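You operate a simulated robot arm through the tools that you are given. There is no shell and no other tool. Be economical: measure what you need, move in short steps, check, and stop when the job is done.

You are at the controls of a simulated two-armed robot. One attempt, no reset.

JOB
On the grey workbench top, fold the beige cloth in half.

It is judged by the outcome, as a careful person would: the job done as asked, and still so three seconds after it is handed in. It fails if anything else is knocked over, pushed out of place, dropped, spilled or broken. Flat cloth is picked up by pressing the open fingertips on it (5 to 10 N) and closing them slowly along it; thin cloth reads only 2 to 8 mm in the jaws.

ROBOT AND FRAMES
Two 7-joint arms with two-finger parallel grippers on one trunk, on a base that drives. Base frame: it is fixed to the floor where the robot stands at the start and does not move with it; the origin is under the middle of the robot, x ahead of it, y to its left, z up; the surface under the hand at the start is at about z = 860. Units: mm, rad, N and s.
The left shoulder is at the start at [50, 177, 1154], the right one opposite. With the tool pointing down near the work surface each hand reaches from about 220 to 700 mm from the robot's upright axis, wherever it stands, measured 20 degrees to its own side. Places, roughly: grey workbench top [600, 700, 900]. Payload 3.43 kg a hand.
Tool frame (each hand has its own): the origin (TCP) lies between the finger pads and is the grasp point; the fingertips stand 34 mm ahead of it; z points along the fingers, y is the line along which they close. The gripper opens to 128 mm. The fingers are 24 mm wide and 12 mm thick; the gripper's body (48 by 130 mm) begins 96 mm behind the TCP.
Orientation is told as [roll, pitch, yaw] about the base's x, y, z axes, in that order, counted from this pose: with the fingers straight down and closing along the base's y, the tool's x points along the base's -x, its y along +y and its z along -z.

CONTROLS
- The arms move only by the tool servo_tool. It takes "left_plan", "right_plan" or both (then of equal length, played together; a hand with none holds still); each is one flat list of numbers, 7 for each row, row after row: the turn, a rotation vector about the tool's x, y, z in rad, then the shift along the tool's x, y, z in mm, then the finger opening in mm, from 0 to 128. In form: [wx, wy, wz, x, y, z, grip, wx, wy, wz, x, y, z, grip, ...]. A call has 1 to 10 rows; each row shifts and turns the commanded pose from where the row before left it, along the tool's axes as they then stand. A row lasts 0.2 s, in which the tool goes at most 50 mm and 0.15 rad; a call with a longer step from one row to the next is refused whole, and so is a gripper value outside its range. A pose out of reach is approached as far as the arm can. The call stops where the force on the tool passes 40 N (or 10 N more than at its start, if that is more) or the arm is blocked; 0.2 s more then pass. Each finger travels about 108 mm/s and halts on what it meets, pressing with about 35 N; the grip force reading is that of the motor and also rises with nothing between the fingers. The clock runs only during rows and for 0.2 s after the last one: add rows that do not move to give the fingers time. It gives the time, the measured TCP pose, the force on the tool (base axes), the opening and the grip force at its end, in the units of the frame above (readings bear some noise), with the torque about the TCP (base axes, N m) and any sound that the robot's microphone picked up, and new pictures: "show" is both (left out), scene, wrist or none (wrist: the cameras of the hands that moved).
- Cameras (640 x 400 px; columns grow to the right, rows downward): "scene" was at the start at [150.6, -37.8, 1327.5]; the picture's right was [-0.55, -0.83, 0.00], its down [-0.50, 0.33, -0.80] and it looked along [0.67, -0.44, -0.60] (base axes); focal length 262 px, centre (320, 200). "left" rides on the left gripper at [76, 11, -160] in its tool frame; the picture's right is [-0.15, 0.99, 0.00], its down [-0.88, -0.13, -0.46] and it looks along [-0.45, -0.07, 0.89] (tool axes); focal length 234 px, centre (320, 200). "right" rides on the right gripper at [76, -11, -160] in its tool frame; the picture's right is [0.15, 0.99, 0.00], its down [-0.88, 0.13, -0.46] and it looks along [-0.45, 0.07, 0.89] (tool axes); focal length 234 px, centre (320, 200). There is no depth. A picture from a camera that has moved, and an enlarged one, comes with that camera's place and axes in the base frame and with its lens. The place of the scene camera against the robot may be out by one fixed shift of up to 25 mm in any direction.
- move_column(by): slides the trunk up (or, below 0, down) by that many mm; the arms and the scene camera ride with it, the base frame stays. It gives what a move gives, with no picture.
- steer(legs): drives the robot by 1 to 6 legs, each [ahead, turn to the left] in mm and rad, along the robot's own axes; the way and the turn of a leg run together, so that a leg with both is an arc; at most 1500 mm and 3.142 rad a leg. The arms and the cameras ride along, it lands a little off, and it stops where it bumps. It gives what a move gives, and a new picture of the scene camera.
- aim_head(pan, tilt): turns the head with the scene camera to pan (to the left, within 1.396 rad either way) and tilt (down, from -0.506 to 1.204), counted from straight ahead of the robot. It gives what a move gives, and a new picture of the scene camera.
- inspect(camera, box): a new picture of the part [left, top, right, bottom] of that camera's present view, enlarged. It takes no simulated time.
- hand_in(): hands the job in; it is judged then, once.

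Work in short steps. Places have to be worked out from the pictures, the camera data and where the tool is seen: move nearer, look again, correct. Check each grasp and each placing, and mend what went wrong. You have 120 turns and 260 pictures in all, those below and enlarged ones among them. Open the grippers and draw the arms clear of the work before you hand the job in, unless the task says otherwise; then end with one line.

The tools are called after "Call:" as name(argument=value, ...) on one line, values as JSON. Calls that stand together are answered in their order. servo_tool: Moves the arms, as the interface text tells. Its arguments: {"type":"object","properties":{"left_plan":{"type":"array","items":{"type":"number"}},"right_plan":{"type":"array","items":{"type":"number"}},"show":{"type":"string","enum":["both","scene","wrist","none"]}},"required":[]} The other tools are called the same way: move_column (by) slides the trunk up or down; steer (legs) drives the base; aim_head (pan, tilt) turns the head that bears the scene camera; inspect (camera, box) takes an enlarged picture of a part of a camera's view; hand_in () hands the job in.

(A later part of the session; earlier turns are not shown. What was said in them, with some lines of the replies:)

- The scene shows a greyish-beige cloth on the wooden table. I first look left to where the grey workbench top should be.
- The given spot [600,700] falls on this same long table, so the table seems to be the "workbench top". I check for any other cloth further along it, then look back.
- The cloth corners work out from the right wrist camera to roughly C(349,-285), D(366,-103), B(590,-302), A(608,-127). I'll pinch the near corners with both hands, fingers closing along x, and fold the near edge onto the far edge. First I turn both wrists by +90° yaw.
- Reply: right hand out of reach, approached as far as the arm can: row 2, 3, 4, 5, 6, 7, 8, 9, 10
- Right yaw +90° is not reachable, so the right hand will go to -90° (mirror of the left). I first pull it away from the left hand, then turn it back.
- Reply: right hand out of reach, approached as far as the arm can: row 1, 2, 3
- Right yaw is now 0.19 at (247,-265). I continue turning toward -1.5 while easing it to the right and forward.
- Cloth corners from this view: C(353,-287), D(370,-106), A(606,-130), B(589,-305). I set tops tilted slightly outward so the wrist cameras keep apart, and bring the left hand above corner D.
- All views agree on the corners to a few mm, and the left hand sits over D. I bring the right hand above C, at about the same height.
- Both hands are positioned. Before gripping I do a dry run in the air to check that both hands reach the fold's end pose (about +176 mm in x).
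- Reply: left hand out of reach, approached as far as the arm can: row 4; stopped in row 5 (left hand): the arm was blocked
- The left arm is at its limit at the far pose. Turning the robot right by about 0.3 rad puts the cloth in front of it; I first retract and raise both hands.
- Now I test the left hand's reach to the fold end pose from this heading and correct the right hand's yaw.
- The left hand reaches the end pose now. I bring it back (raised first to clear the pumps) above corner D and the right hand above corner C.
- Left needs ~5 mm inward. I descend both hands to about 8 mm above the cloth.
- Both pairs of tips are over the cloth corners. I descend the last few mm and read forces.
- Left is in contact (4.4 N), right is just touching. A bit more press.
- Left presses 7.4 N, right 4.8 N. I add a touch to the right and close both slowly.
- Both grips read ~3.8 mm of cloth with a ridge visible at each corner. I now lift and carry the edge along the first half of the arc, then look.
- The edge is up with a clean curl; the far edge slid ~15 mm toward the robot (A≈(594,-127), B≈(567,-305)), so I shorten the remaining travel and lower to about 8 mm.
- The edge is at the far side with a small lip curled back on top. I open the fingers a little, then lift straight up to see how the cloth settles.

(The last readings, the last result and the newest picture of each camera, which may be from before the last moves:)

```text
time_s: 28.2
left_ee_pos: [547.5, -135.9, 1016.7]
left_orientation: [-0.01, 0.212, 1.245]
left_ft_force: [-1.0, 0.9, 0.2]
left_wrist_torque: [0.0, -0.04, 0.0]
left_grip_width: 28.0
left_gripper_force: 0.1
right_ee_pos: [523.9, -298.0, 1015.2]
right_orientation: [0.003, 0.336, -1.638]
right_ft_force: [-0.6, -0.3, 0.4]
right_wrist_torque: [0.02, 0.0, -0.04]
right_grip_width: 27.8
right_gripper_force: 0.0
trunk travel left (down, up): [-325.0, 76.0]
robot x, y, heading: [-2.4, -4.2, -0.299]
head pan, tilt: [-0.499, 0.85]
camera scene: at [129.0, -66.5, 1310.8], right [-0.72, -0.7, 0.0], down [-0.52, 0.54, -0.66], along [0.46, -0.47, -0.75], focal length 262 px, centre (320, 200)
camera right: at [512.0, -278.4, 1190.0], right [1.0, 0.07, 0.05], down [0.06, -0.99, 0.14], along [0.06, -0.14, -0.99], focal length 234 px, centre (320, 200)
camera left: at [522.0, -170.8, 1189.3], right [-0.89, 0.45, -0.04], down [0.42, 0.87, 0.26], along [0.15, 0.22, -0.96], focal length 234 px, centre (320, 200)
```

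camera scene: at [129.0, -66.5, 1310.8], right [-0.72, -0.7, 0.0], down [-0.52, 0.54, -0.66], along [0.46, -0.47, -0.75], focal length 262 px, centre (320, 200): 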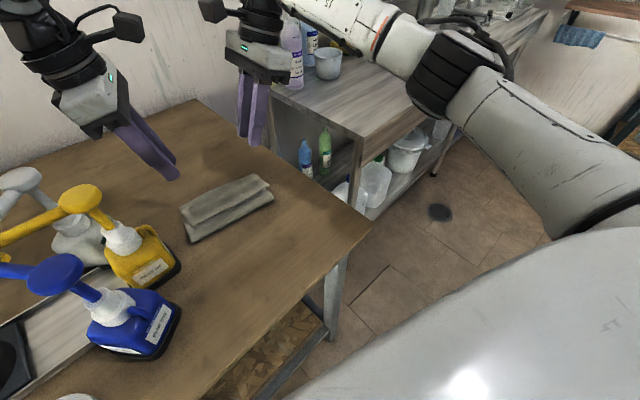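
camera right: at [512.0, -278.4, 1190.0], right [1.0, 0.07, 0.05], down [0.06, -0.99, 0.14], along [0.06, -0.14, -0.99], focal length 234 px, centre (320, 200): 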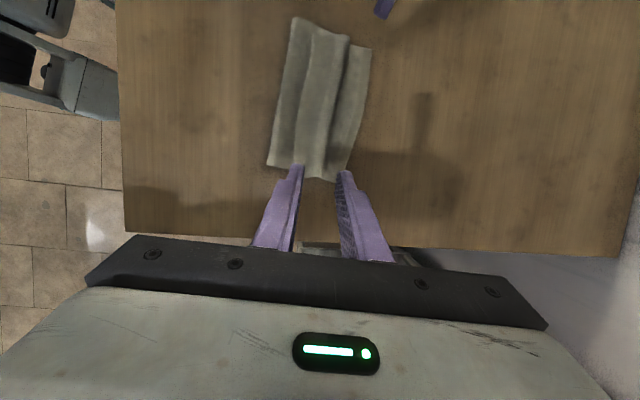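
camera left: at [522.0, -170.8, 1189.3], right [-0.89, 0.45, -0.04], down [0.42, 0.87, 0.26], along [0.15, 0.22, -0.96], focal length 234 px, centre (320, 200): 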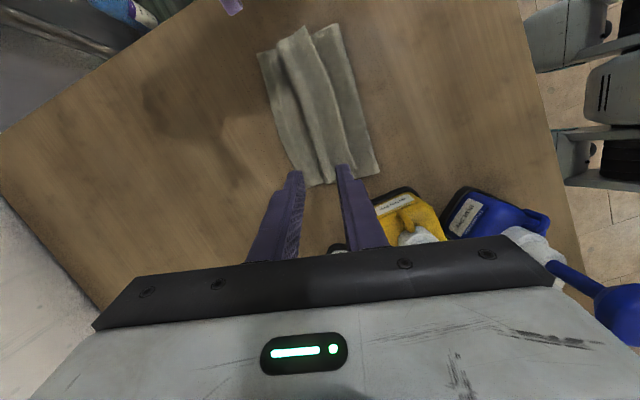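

Call:
inspect(camera="left", box=[230, 10, 400, 200])

Call:
inspect(camera="right", box=[250, 10, 400, 200])

Call:
inspect(camera="scene", box=[160, 150, 300, 260])

```text
2.11 times, centred on (315, 105) of left
camera zoom: at [522.0, -170.8, 1189.3], right [-0.89, 0.45, -0.04], down [0.42, 0.87, 0.26], along [0.15, 0.22, -0.96], focal length 493 px, centre (330, 400)
```

zoom: 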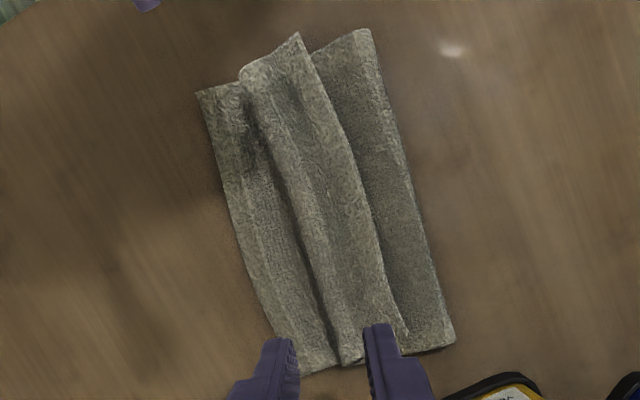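

```text
2.11 times, centred on (325, 105) of right
camera zoom: at [512.0, -278.4, 1190.0], right [1.0, 0.07, 0.05], down [0.06, -0.99, 0.14], along [0.06, -0.14, -0.99], focal length 493 px, centre (310, 400)
```

zoom: 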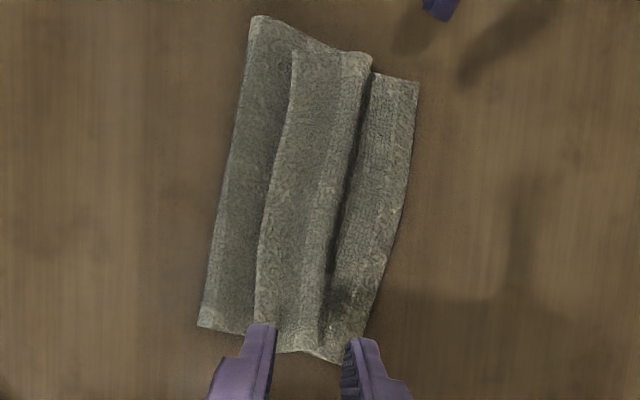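

```text
3.64 times, centred on (230, 205) of scene
camera zoom: at [129.0, -66.5, 1310.8], right [-0.72, -0.7, 0.0], down [-0.52, 0.54, -0.66], along [0.46, -0.47, -0.75], focal length 952 px, centre (647, 182)
```

zoom: 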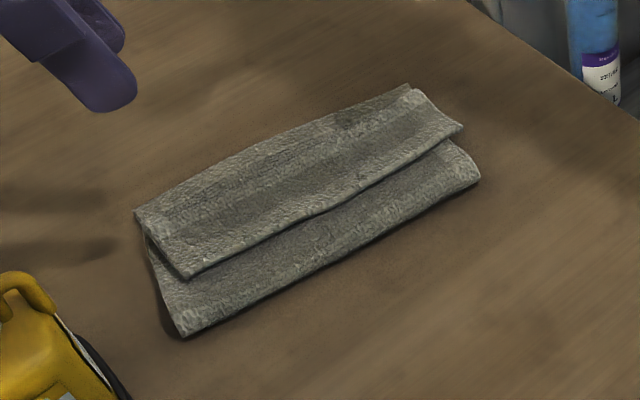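

Most of it is folded, but a ~45 mm lip lies folded back on top (edge from (508,-113) to (493,-299)). I'll re-pinch that lip close to its free edge and turn it over to the far side. First I descend over it.

Call:
servo_tool(left_plan=[0, 0, 0, -8, 6.9, 32, 16, 0, 0, 0, -8, 6.9, 32, 16, 0, 0, 0, -8, 6.9, 32, 16], right_plan=[0, 0, 0, -9.7, -3.4, 30.9, 16, 0, 0, 0, -9.7, -3.4, 30.9, 16, 0, 0, 0, -9.7, -3.4, 30.9, 16], show="wrist")

```text
time_s: 29.0
left_ee_pos: [532.7, -128.8, 915.7]
left_orientation: [-0.009, 0.212, 1.245]
left_ft_force: [-0.3, 0.2, 0.4]
left_wrist_torque: [0.03, 0.0, 0.03]
left_grip_width: 15.8
left_gripper_force: 0.0
right_ee_pos: [514.0, -295.7, 918.4]
right_orientation: [-0.001, 0.337, -1.64]
right_ft_force: [0.1, -0.1, -0.3]
right_wrist_torque: [-0.01, -0.03, 0.01]
right_grip_width: 15.9
right_gripper_force: 0.0
trunk travel left (down, up): [-325.0, 76.0]
robot x, y, heading: [-0.0, -0.6, -0.305]
head pan, tilt: [-0.499, 0.85]
camera right: at [502.7, -275.9, 1094.2], right [1.0, 0.07, 0.05], down [0.06, -0.99, 0.14], along [0.06, -0.13, -0.99], focal length 234 px, centre (320, 200)
camera left: at [506.6, -162.9, 1088.1], right [-0.89, 0.45, -0.04], down [0.43, 0.87, 0.26], along [0.15, 0.22, -0.96], focal length 234 px, centre (320, 200)
```

right: 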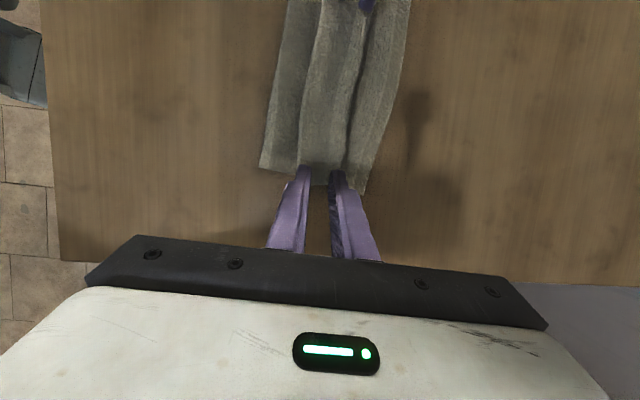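
left: 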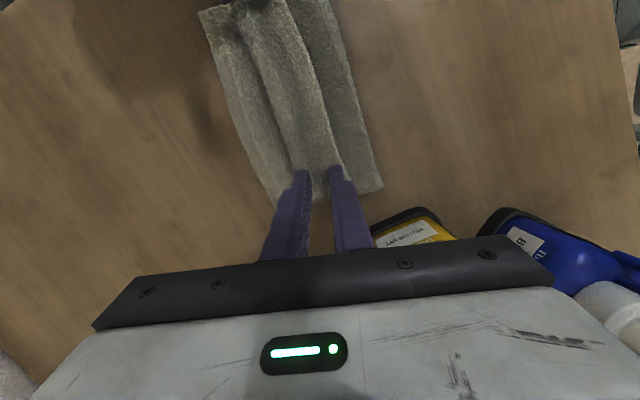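

Near fingers line up with the lip's edge on both sides. I descend to contact.

Call:
servo_tool(left_plan=[0, 0, 0, -0.8, 0, 3.9, 16, 0, 0, 0, -0.8, 0, 3.9, 16, 0, 0, 0, 0, 0, 0, 16], right_plan=[0, 0, 0, -1.7, -1, 4.7, 16, 0, 0, 0, -1.7, 0, 4.7, 16, 0, 0, 0, 0, 0, 0, 16], show="none")

```text
time_s: 29.8
left_ee_pos: [531.8, -125.7, 908.0]
left_orientation: [-0.011, 0.214, 1.245]
left_ft_force: [0.1, 0.0, 0.7]
left_wrist_torque: [0.03, 0.03, -0.01]
left_grip_width: 16.1
left_gripper_force: 0.0
right_ee_pos: [510.5, -295.1, 909.4]
right_orientation: [0.0, 0.338, -1.639]
right_ft_force: [-0.1, 0.5, 0.2]
right_wrist_torque: [-0.02, -0.01, -0.02]
right_grip_width: 15.9
right_gripper_force: 0.0
trunk travel left (down, up): [-325.0, 76.0]
robot x, y, heading: [1.5, 1.1, -0.299]
head pan, tilt: [-0.499, 0.85]
```

No contact force yet; a further 4 mm each.

Call:
servo_tool(left_plan=[0, 0, 0, -0.4, 0, 2, 16, 0, 0, 0, -0.3, 0, 1.5, 16, 0, 0, 0, 0, 0, 0, 16], right_plan=[0, 0, 0, -0.8, 0, 2.2, 16, 0, 0, 0, -0.7, 0, 2, 16, 0, 0, 0, 0, 0, 0, 16], show="wrist")

```text
time_s: 30.6
left_ee_pos: [532.3, -126.5, 907.2]
left_orientation: [-0.013, 0.212, 1.243]
left_ft_force: [-0.1, -0.2, 1.6]
left_wrist_torque: [-0.03, -0.01, 0.0]
left_grip_width: 16.1
left_gripper_force: 0.0
right_ee_pos: [510.4, -295.0, 907.0]
right_orientation: [-0.001, 0.337, -1.642]
right_ft_force: [-0.1, 0.0, 1.4]
right_wrist_torque: [0.01, 0.0, -0.03]
right_grip_width: 16.0
right_gripper_force: 0.1
trunk travel left (down, up): [-325.0, 76.0]
robot x, y, heading: [0.6, -0.3, -0.298]
head pan, tilt: [-0.499, 0.85]
camera right: at [499.6, -275.4, 1081.8], right [1.0, 0.07, 0.05], down [0.06, -0.99, 0.14], along [0.06, -0.14, -0.99], focal length 234 px, centre (320, 200)
camera left: at [506.3, -161.5, 1078.7], right [-0.89, 0.45, -0.04], down [0.43, 0.87, 0.26], along [0.15, 0.21, -0.96], focal length 234 px, centre (320, 200)
```

right: 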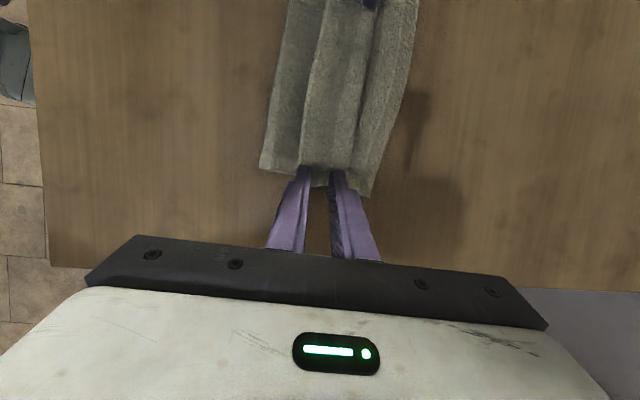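
left: 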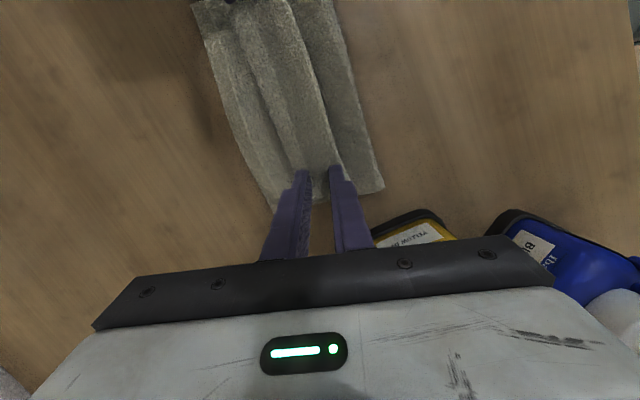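

Light contact (~1.5 N). I press ~2 mm more and close slowly.

Call:
servo_tool(left_plan=[0, 0, 0, -0.4, 0, 2, 16, 0, 0, 0, -0.2, 0, 1, 14, 0, 0, 0, 0, 0, 0, 11, 0, 0, 0, 0, 0, 0, 8, 0, 0, 0, 0, 0, 0, 5, 0, 0, 0, 0, 0, 0, 2, 0, 0, 0, 0, 0, 0, 0, 0, 0, 0, 0, 0, 0, 0], right_plan=[0, 0, 0, -0.8, 0, 2.2, 16, 0, 0, 0, -0.4, 0, 1, 14, 0, 0, 0, 0, 0, 0, 11, 0, 0, 0, 0, 0, 0, 8, 0, 0, 0, 0, 0, 0, 5, 0, 0, 0, 0, 0, 0, 2, 0, 0, 0, 0, 0, 0, 0, 0, 0, 0, 0, 0, 0, 0], show="wrist")

```text
time_s: 32.4
left_ee_pos: [530.4, -127.1, 904.1]
left_orientation: [-0.012, 0.212, 1.245]
left_ft_force: [0.2, -0.1, 8.6]
left_wrist_torque: [0.04, -0.07, -0.01]
left_grip_width: 0.2
left_gripper_force: 33.1
right_ee_pos: [510.8, -295.1, 902.9]
right_orientation: [0.001, 0.338, -1.638]
right_ft_force: [0.3, 0.2, 1.4]
right_wrist_torque: [0.02, 0.03, 0.02]
right_grip_width: 0.3
right_gripper_force: 32.9
trunk travel left (down, up): [-325.0, 76.0]
robot x, y, heading: [-1.9, 3.7, -0.306]
head pan, tilt: [-0.499, 0.85]
camera right: at [499.4, -275.3, 1078.7], right [1.0, 0.07, 0.05], down [0.06, -0.99, 0.14], along [0.06, -0.14, -0.99], focal length 234 px, centre (320, 200)
camera left: at [505.7, -161.7, 1075.8], right [-0.89, 0.45, -0.04], down [0.43, 0.87, 0.26], along [0.15, 0.21, -0.96], focal length 234 px, centre (320, 200)
```

right: 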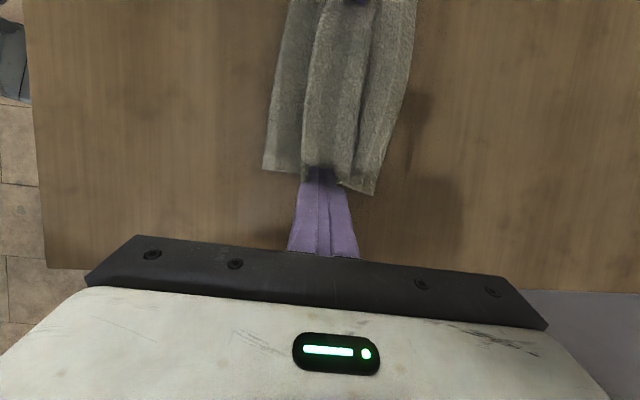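
left: 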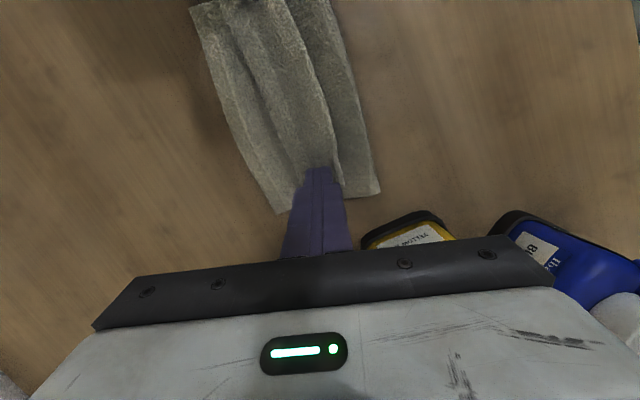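

The pads slipped (0.2 mm). I lift slightly, reopen wider, shift the right hand more onto the cloth and press again before closing.

Call:
servo_tool(left_plan=[0, 0, 0, 1.6, 0, -8, 0, 0, 0, 0, 0, 0, 0, 22, 0, 0, 0, 0, 0, 0, 22, 0, 0, 0, -0.8, 0, 4, 22, 0, 0, 0, -0.8, 0, 4, 22, 0, 0, 0, 0, 0, 0, 22], right_plan=[0, 0, 0, 2.8, 0, -8, 0, 0, 0, 0, 7.8, 4.5, 2.8, 22, 0, 0, 0, 0, 0, 0, 22, 0, 0, 0, -1.4, 0, 4, 22, 0, 0, 0, -1.8, 0, 5, 22, 0, 0, 0, 0, 0, 0, 22], show="wrist")

```text
time_s: 33.8
left_ee_pos: [531.6, -126.0, 905.2]
left_orientation: [-0.012, 0.214, 1.247]
left_ft_force: [-0.4, -0.1, 5.5]
left_wrist_torque: [0.01, 0.04, -0.04]
left_grip_width: 21.9
left_gripper_force: 0.1
right_ee_pos: [516.4, -286.0, 903.7]
right_orientation: [0.002, 0.337, -1.639]
right_ft_force: [-0.1, 0.8, 3.0]
right_wrist_torque: [0.03, 0.0, 0.01]
right_grip_width: 22.0
right_gripper_force: 0.0
trunk travel left (down, up): [-325.0, 76.0]
robot x, y, heading: [-1.7, -1.1, -0.3]
head pan, tilt: [-0.499, 0.85]
camera right: at [504.2, -266.7, 1079.0], right [1.0, 0.07, 0.05], down [0.06, -0.99, 0.14], along [0.06, -0.13, -0.99], focal length 234 px, centre (320, 200)
camera left: at [506.2, -161.9, 1076.8], right [-0.89, 0.45, -0.04], down [0.43, 0.87, 0.26], along [0.15, 0.21, -0.96], focal length 234 px, centre (320, 200)
```

right: 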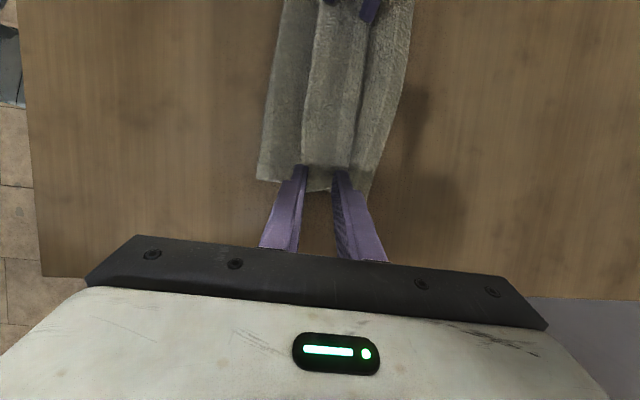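
left: 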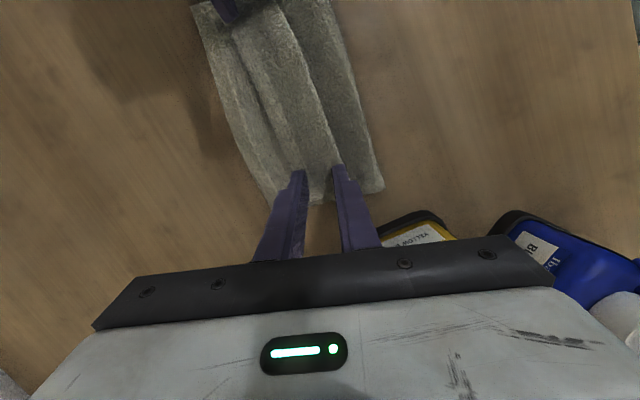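

Contact 5.5 N / 3 N. I press the right a bit more and close slowly.

Call:
servo_tool(left_plan=[0, 0, 0, -0.2, 0, 1, 22, 0, 0, 0, 0, 0, 0, 20, 0, 0, 0, 0, 0, 0, 17, 0, 0, 0, 0, 0, 0, 14, 0, 0, 0, 0, 0, 0, 11, 0, 0, 0, 0, 0, 0, 8, 0, 0, 0, 0, 0, 0, 5, 0, 0, 0, 0, 0, 0, 2, 0, 0, 0, 0, 0, 0, 0, 0, 0, 0, 0, 0, 0, 0], right_plan=[0, 0, 0, -0.8, 0, 2.2, 22, 0, 0, 0, 0, 0, 0, 20, 0, 0, 0, 0, 0, 0, 17, 0, 0, 0, 0, 0, 0, 14, 0, 0, 0, 0, 0, 0, 11, 0, 0, 0, 0, 0, 0, 8, 0, 0, 0, 0, 0, 0, 5, 0, 0, 0, 0, 0, 0, 2, 0, 0, 0, 0, 0, 0, 0, 0, 0, 0, 0, 0, 0, 0], show="wrist")

```text
time_s: 36.0
left_ee_pos: [530.8, -126.3, 904.4]
left_orientation: [-0.013, 0.212, 1.244]
left_ft_force: [-0.3, 0.7, 8.5]
left_wrist_torque: [0.03, -0.05, 0.02]
left_grip_width: 3.8
left_gripper_force: 34.9
right_ee_pos: [514.4, -285.7, 901.7]
right_orientation: [0.001, 0.336, -1.64]
right_ft_force: [-0.4, -0.5, 10.3]
right_wrist_torque: [0.07, 0.02, -0.01]
right_grip_width: 3.4
right_gripper_force: 35.3
trunk travel left (down, up): [-325.0, 76.0]
robot x, y, heading: [-0.3, -1.7, -0.305]
head pan, tilt: [-0.499, 0.85]
camera right: at [503.3, -266.7, 1076.6], right [1.0, 0.07, 0.05], down [0.06, -0.99, 0.14], along [0.06, -0.14, -0.99], focal length 234 px, centre (320, 200)
camera left: at [505.4, -161.8, 1075.9], right [-0.89, 0.45, -0.04], down [0.42, 0.87, 0.26], along [0.15, 0.21, -0.96], focal length 234 px, centre (320, 200)
```

right: 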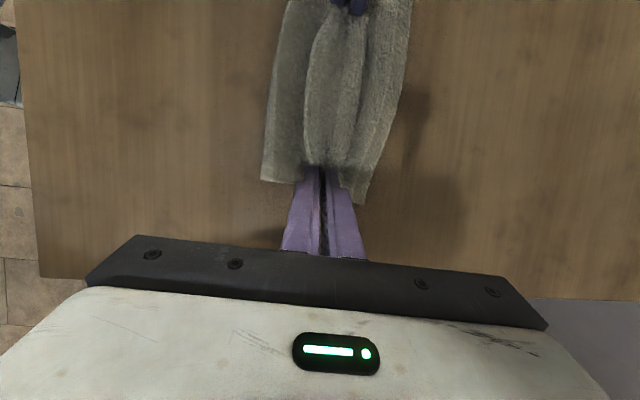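
left: 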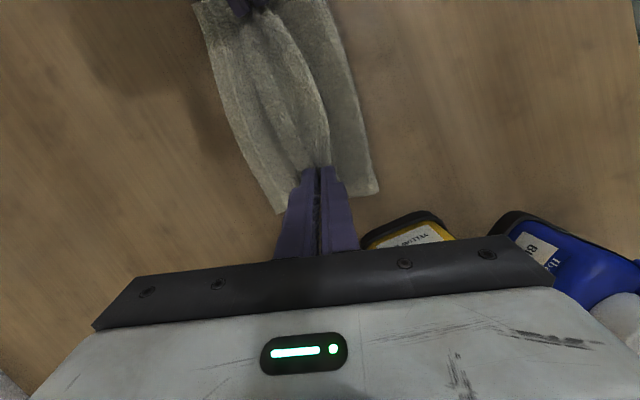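

Both grips read ~3.5 mm (one sheet doubled). I lift 35 mm to see which layer is held.

Call:
servo_tool(left_plan=[0, 0, 0, 2.4, 0, -11.5, 0, 0, 0, 0, 2.4, 0, -11.5, 0, 0, 0, 0, 2.4, 0, -11.5, 0, 0, 0, 0, 0, 0, 0, 0], right_plan=[0, 0, 0, 4.1, 0, -11.3, 0, 0, 0, 0, 4.1, 0, -11.3, 0, 0, 0, 0, 4.1, 0, -11.3, 0, 0, 0, 0, 0, 0, 0, 0], show="both")

Call:
inspect(camera="scene", box=[150, 140, 310, 260])

```text
time_s: 37.0
left_ee_pos: [533.5, -126.1, 939.2]
left_orientation: [-0.011, 0.213, 1.244]
left_ft_force: [0.2, 0.3, 0.1]
left_wrist_torque: [-0.02, 0.0, -0.01]
left_grip_width: 3.8
left_gripper_force: 35.1
right_ee_pos: [516.5, -287.4, 934.9]
right_orientation: [0.0, 0.337, -1.641]
right_ft_force: [-0.7, 0.3, 1.2]
right_wrist_torque: [0.01, -0.01, 0.0]
right_grip_width: 3.6
right_gripper_force: 35.2
trunk travel left (down, up): [-325.0, 76.0]
robot x, y, heading: [-0.4, -2.0, -0.299]
head pan, tilt: [-0.499, 0.85]
camera scene: at [129.6, -66.8, 1310.8], right [-0.72, -0.7, 0.0], down [-0.52, 0.54, -0.66], along [0.46, -0.47, -0.75], focal length 262 px, centre (320, 200)
camera right: at [505.3, -267.9, 1110.8], right [1.0, 0.07, 0.05], down [0.06, -0.99, 0.14], along [0.06, -0.14, -0.99], focal length 234 px, centre (320, 200)
camera left: at [507.6, -160.6, 1111.3], right [-0.89, 0.45, -0.04], down [0.43, 0.87, 0.26], along [0.15, 0.22, -0.96], focal length 234 px, centre (320, 200)
```

scene: 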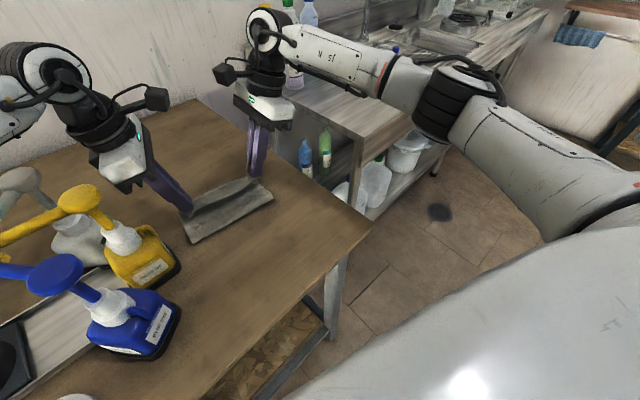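
right: 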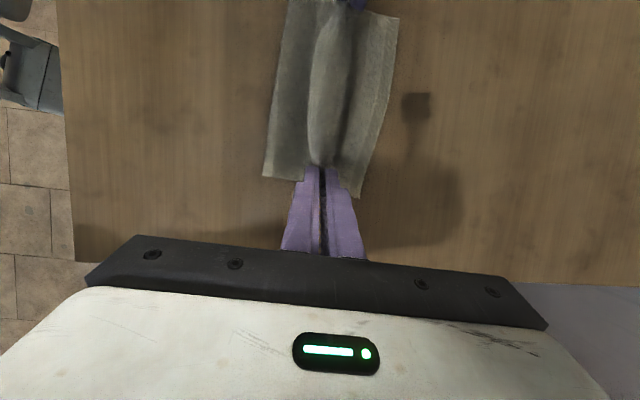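
left: 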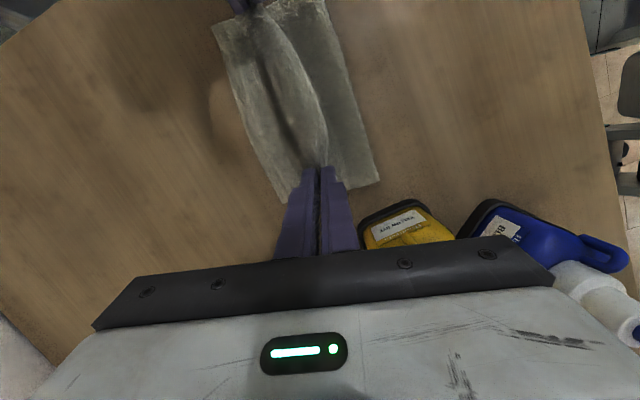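

```text
3.33 times, centred on (230, 200) of scene
camera zoom: at [129.6, -66.8, 1310.8], right [-0.72, -0.7, 0.0], down [-0.52, 0.54, -0.66], along [0.46, -0.47, -0.75], focal length 873 px, centre (620, 200)
```

zoom: 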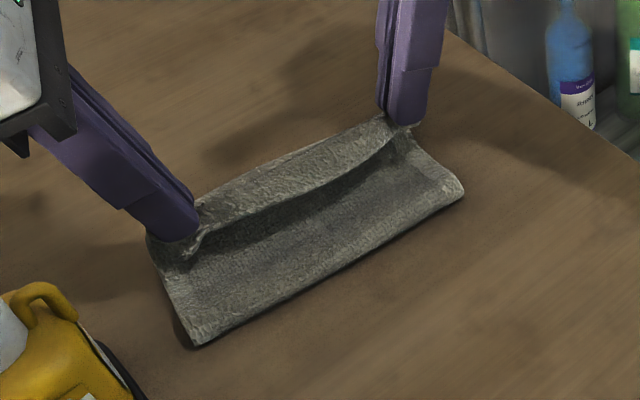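

The lip is held cleanly. I carry it forward and down so its crease sits right, open slightly, and use the rear fingers to sweep the freed hem over toward the far edge while moving forward.

Call:
servo_tool(left_plan=[0, 0, 0, -5.3, -9.7, 13.7, 0, 0, 0, 0, -5.3, -9.7, 13.7, 0, 0, 0, 0, 0, 0, 0, 9, 0, 0, 0, 0, 0, 0, 14, 0, 0, 0, -2.5, -11.6, -2.1, 14, 0, 0, 0, -2.5, -11.6, -2.1, 14, 0, 0, 0, -2.5, -11.6, -2.1, 14, 0, 0, 0, -2.5, -11.6, -2.1, 14], right_plan=[0, 0, 0, -4.7, 8, 12.6, 0, 0, 0, 0, -4.7, 8, 12.6, 0, 0, 0, 0, 0, 0, 0, 9, 0, 0, 0, 0, 0, 0, 14, 0, 0, 0, 0.3, 12, -1.5, 14, 0, 0, 0, 0.3, 12, -1.5, 14, 0, 0, 0, 0.3, 12, -1.5, 14, 0, 0, 0, 0.3, 12, -1.5, 14], show="both")

Call:
inspect(camera="scene", box=[150, 140, 310, 260])

```text
time_s: 38.8
left_ee_pos: [599.8, -130.5, 915.3]
left_orientation: [-0.011, 0.212, 1.247]
left_ft_force: [-0.1, 0.8, 0.6]
left_wrist_torque: [-0.02, 0.03, -0.01]
left_grip_width: 14.3
left_gripper_force: 0.1
right_ee_pos: [579.6, -288.9, 915.2]
right_orientation: [0.0, 0.336, -1.639]
right_ft_force: [0.4, -0.8, -0.1]
right_wrist_torque: [0.0, 0.01, -0.03]
right_grip_width: 13.9
right_gripper_force: 0.1
trunk travel left (down, up): [-325.0, 76.0]
robot x, y, heading: [-0.2, -0.3, -0.301]
head pan, tilt: [-0.499, 0.85]
camera scene: at [129.7, -66.0, 1310.9], right [-0.72, -0.7, 0.0], down [-0.52, 0.54, -0.66], along [0.46, -0.47, -0.75], focal length 262 px, centre (320, 200)
camera right: at [568.8, -270.4, 1090.1], right [1.0, 0.07, 0.05], down [0.06, -0.99, 0.14], along [0.06, -0.14, -0.99], focal length 234 px, centre (320, 200)
camera left: at [574.5, -165.4, 1086.9], right [-0.89, 0.45, -0.04], down [0.43, 0.87, 0.26], along [0.15, 0.21, -0.96], focal length 234 px, centre (320, 200)
```

scene: 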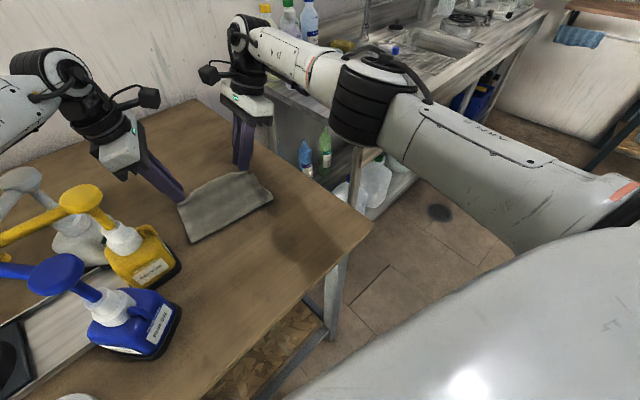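
right: 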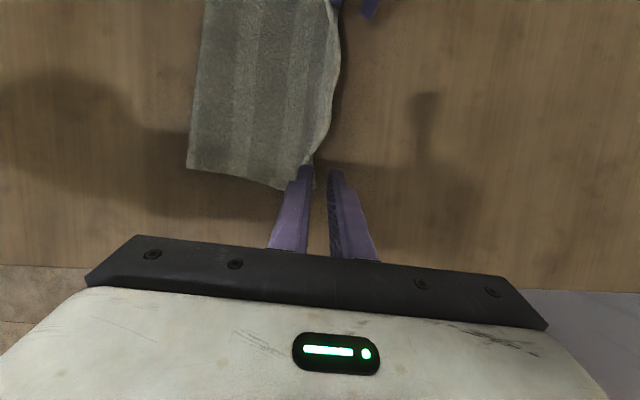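
left: 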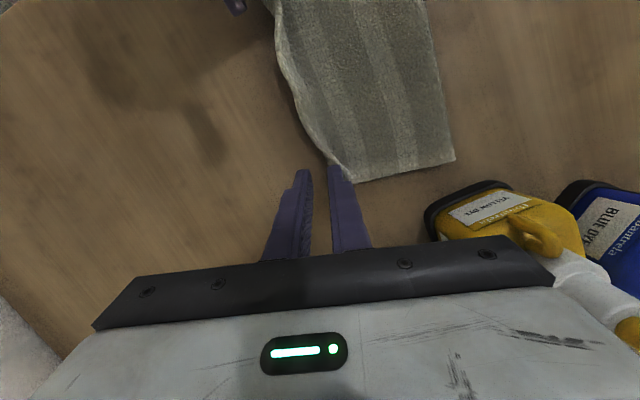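

```text
3.33 times, centred on (230, 200) of scene
camera zoom: at [129.7, -66.0, 1310.9], right [-0.72, -0.7, 0.0], down [-0.52, 0.54, -0.66], along [0.46, -0.47, -0.75], focal length 873 px, centre (620, 200)
```

zoom: 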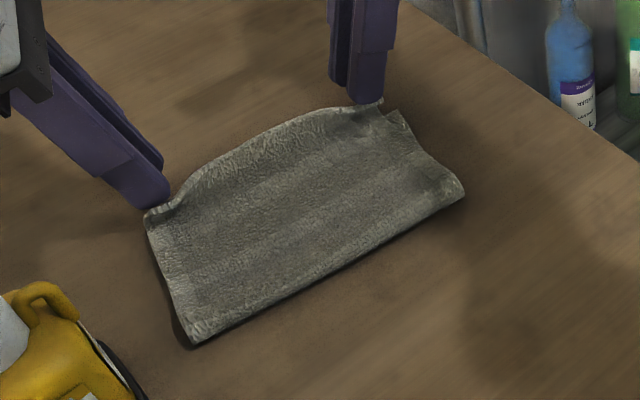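

The hem flipped over beautifully; the upper layer now reaches the far edge. I lift both hands straight up and look.

Call:
servo_tool(left_plan=[0, 0, 0, 2, -3, -10, 14, 0, 0, 0, 7, 0, -35, 14, 0, 0, 0, 8, 0, -38, 14, 0, 0, 0, 0, 0, 0, 14], right_plan=[0, 0, 0, 3.5, 3, -10, 14, 0, 0, 0, 12, 0, -34, 14, 0, 0, 0, 13, 0, -36, 14, 0, 0, 0, 0, 0, 0, 14], show="wrist")

Call:
inspect(camera="scene", box=[150, 140, 310, 260])

Call:
inspect(camera="right", box=[180, 0, 380, 200])

```text
time_s: 39.8
left_ee_pos: [600.7, -129.7, 998.7]
left_orientation: [-0.012, 0.212, 1.245]
left_ft_force: [-0.5, 0.1, -0.1]
left_wrist_torque: [0.01, 0.02, -0.01]
left_grip_width: 14.0
left_gripper_force: 0.0
right_ee_pos: [575.8, -288.9, 998.6]
right_orientation: [-0.001, 0.338, -1.64]
right_ft_force: [0.1, 0.1, -0.7]
right_wrist_torque: [-0.01, 0.0, 0.0]
right_grip_width: 13.9
right_gripper_force: 0.0
right hand out of reach, approached as far as the arm can: row 3
trunk travel left (down, up): [-325.0, 76.0]
robot x, y, heading: [-1.8, 1.1, -0.303]
head pan, tilt: [-0.499, 0.85]
camera right: at [565.9, -269.7, 1173.9], right [1.0, 0.07, 0.05], down [0.06, -0.99, 0.14], along [0.06, -0.13, -0.99], focal length 234 px, centre (320, 200)
camera left: at [575.6, -165.6, 1170.6], right [-0.89, 0.45, -0.04], down [0.43, 0.87, 0.26], along [0.15, 0.22, -0.96], focal length 234 px, centre (320, 200)
```

right: 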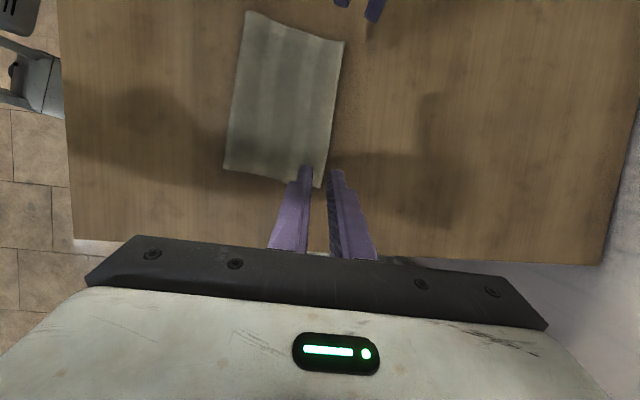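
left: 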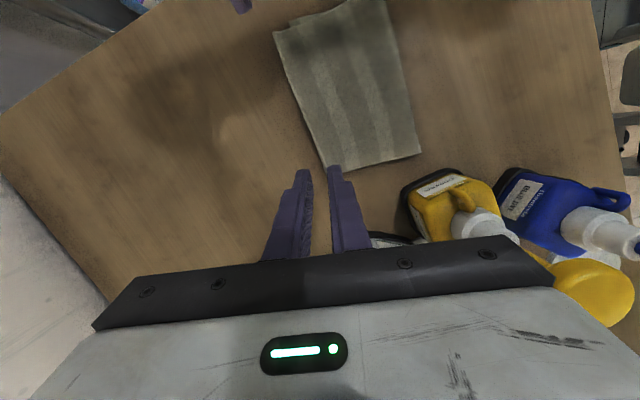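

```text
3.33 times, centred on (230, 200) of scene
camera zoom: at [129.8, -66.7, 1310.8], right [-0.72, -0.7, 0.0], down [-0.52, 0.54, -0.66], along [0.46, -0.47, -0.75], focal length 873 px, centre (620, 200)
```

zoom: 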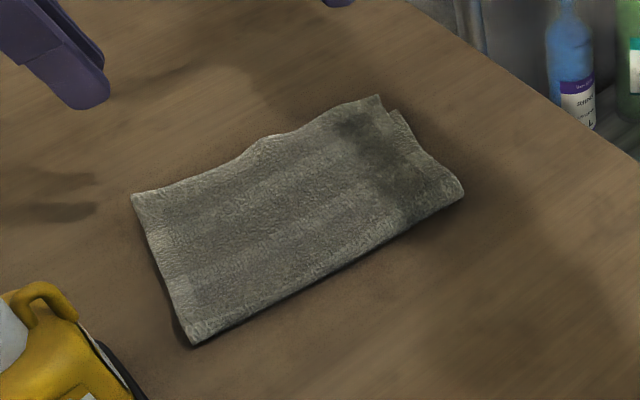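

```text
2.00 times, centred on (280, 100) of right
camera zoom: at [565.9, -269.7, 1173.9], right [1.0, 0.07, 0.05], down [0.06, -0.99, 0.14], along [0.06, -0.13, -0.99], focal length 468 px, centre (400, 400)
```

zoom: 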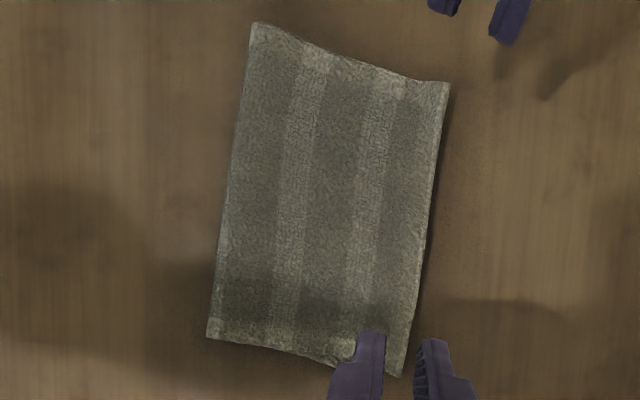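

The cloth is folded neatly in half with the edges aligned. I draw both arms back, up and clear.

Call:
servo_tool(left_plan=[0, 0, 0, 3, 40, -12, 20, 0, 0, 0, 3, 40, -12, 40, 0, 0, 0, 3, 40, -12, 40, 0, 0, 0, 3, 40, -12, 40, 0, 0, 0, 3, 40, -12, 40, 0, 0, 0, 0, 0, 0, 40], right_plan=[0, 0, 0, 0, -40, -12, 20, 0, 0, 0, -10, -40, -12, 40, 0, 0, 0, -15, -40, -12, 40, 0, 0, 0, -15, -40, -12, 40, 0, 0, 0, -15, -40, -12, 40, 0, 0, 0, 0, 0, 0, 40], show="scene")

Call:
inspect(camera="scene", box=[150, 140, 310, 260])

```text
time_s: 41.2
left_ee_pos: [410.2, -68.0, 1057.2]
left_orientation: [-0.012, 0.213, 1.245]
left_ft_force: [-0.2, -0.8, -0.7]
left_wrist_torque: [-0.02, 0.01, 0.03]
left_grip_width: 39.9
left_gripper_force: 0.0
right_ee_pos: [374.5, -344.3, 1036.4]
right_orientation: [0.0, 0.337, -1.64]
right_ft_force: [0.2, -0.4, 0.4]
right_wrist_torque: [-0.01, 0.03, -0.02]
right_grip_width: 40.2
right_gripper_force: 0.0
trunk travel left (down, up): [-325.0, 76.0]
robot x, y, heading: [-1.1, -1.5, -0.295]
head pan, tilt: [-0.499, 0.85]
camera scene: at [130.0, -66.6, 1310.8], right [-0.72, -0.7, 0.0], down [-0.52, 0.54, -0.66], along [0.46, -0.47, -0.75], focal length 262 px, centre (320, 200)
```

scene: 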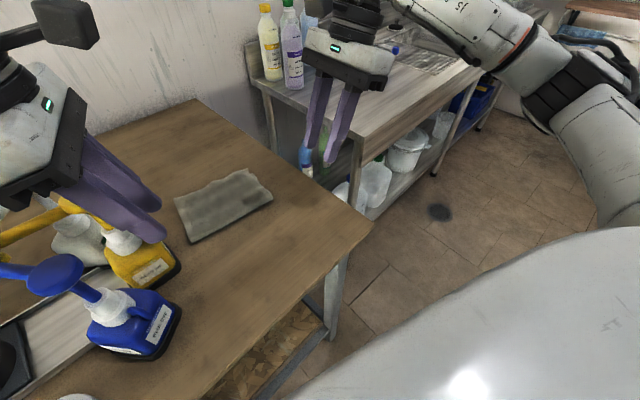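

```text
3.33 times, centred on (230, 200) of scene
camera zoom: at [130.0, -66.6, 1310.8], right [-0.72, -0.7, 0.0], down [-0.52, 0.54, -0.66], along [0.46, -0.47, -0.75], focal length 873 px, centre (620, 200)
```

zoom: 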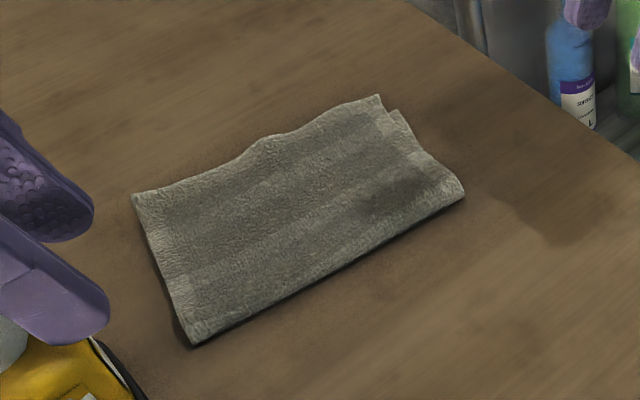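

Fold is stable and bottles undisturbed. One last look to the left to be sure no other cloth is meant.

Call:
aim_head(pan=1.25, tilt=0.45)

```text
time_s: 43.0
left_ee_pos: [410.8, -68.2, 1058.1]
left_orientation: [-0.011, 0.212, 1.244]
left_ft_force: [0.4, -0.6, 0.0]
left_wrist_torque: [0.0, -0.01, -0.03]
left_grip_width: 40.4
left_gripper_force: 0.1
right_ee_pos: [374.5, -343.9, 1038.0]
right_orientation: [0.0, 0.339, -1.641]
right_ft_force: [0.4, -0.5, 1.5]
right_wrist_torque: [0.01, -0.02, 0.03]
right_grip_width: 40.0
right_gripper_force: 0.0
trunk travel left (down, up): [-325.0, 76.0]
robot x, y, heading: [1.1, 1.9, -0.303]
head pan, tilt: [1.25, 0.45]
camera scene: at [128.4, 64.0, 1345.3], right [0.81, -0.58, 0.0], down [-0.25, -0.35, -0.9], along [0.52, 0.73, -0.44], focal length 262 px, centre (320, 200)
```

scene: 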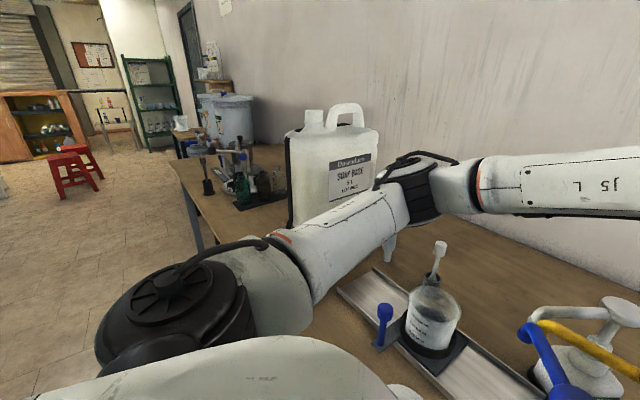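

No other cloth is visible along the bench, the fold holds, and the grippers are open and clear, so I hand it in.

Call:
hand_in()

```text
The job is handed in.
```

I folded the beige cloth in half on the workbench top, with its edges lined up to within about a centimetre. Nothing else on the bench was knocked or moved, and both arms are open and clear.
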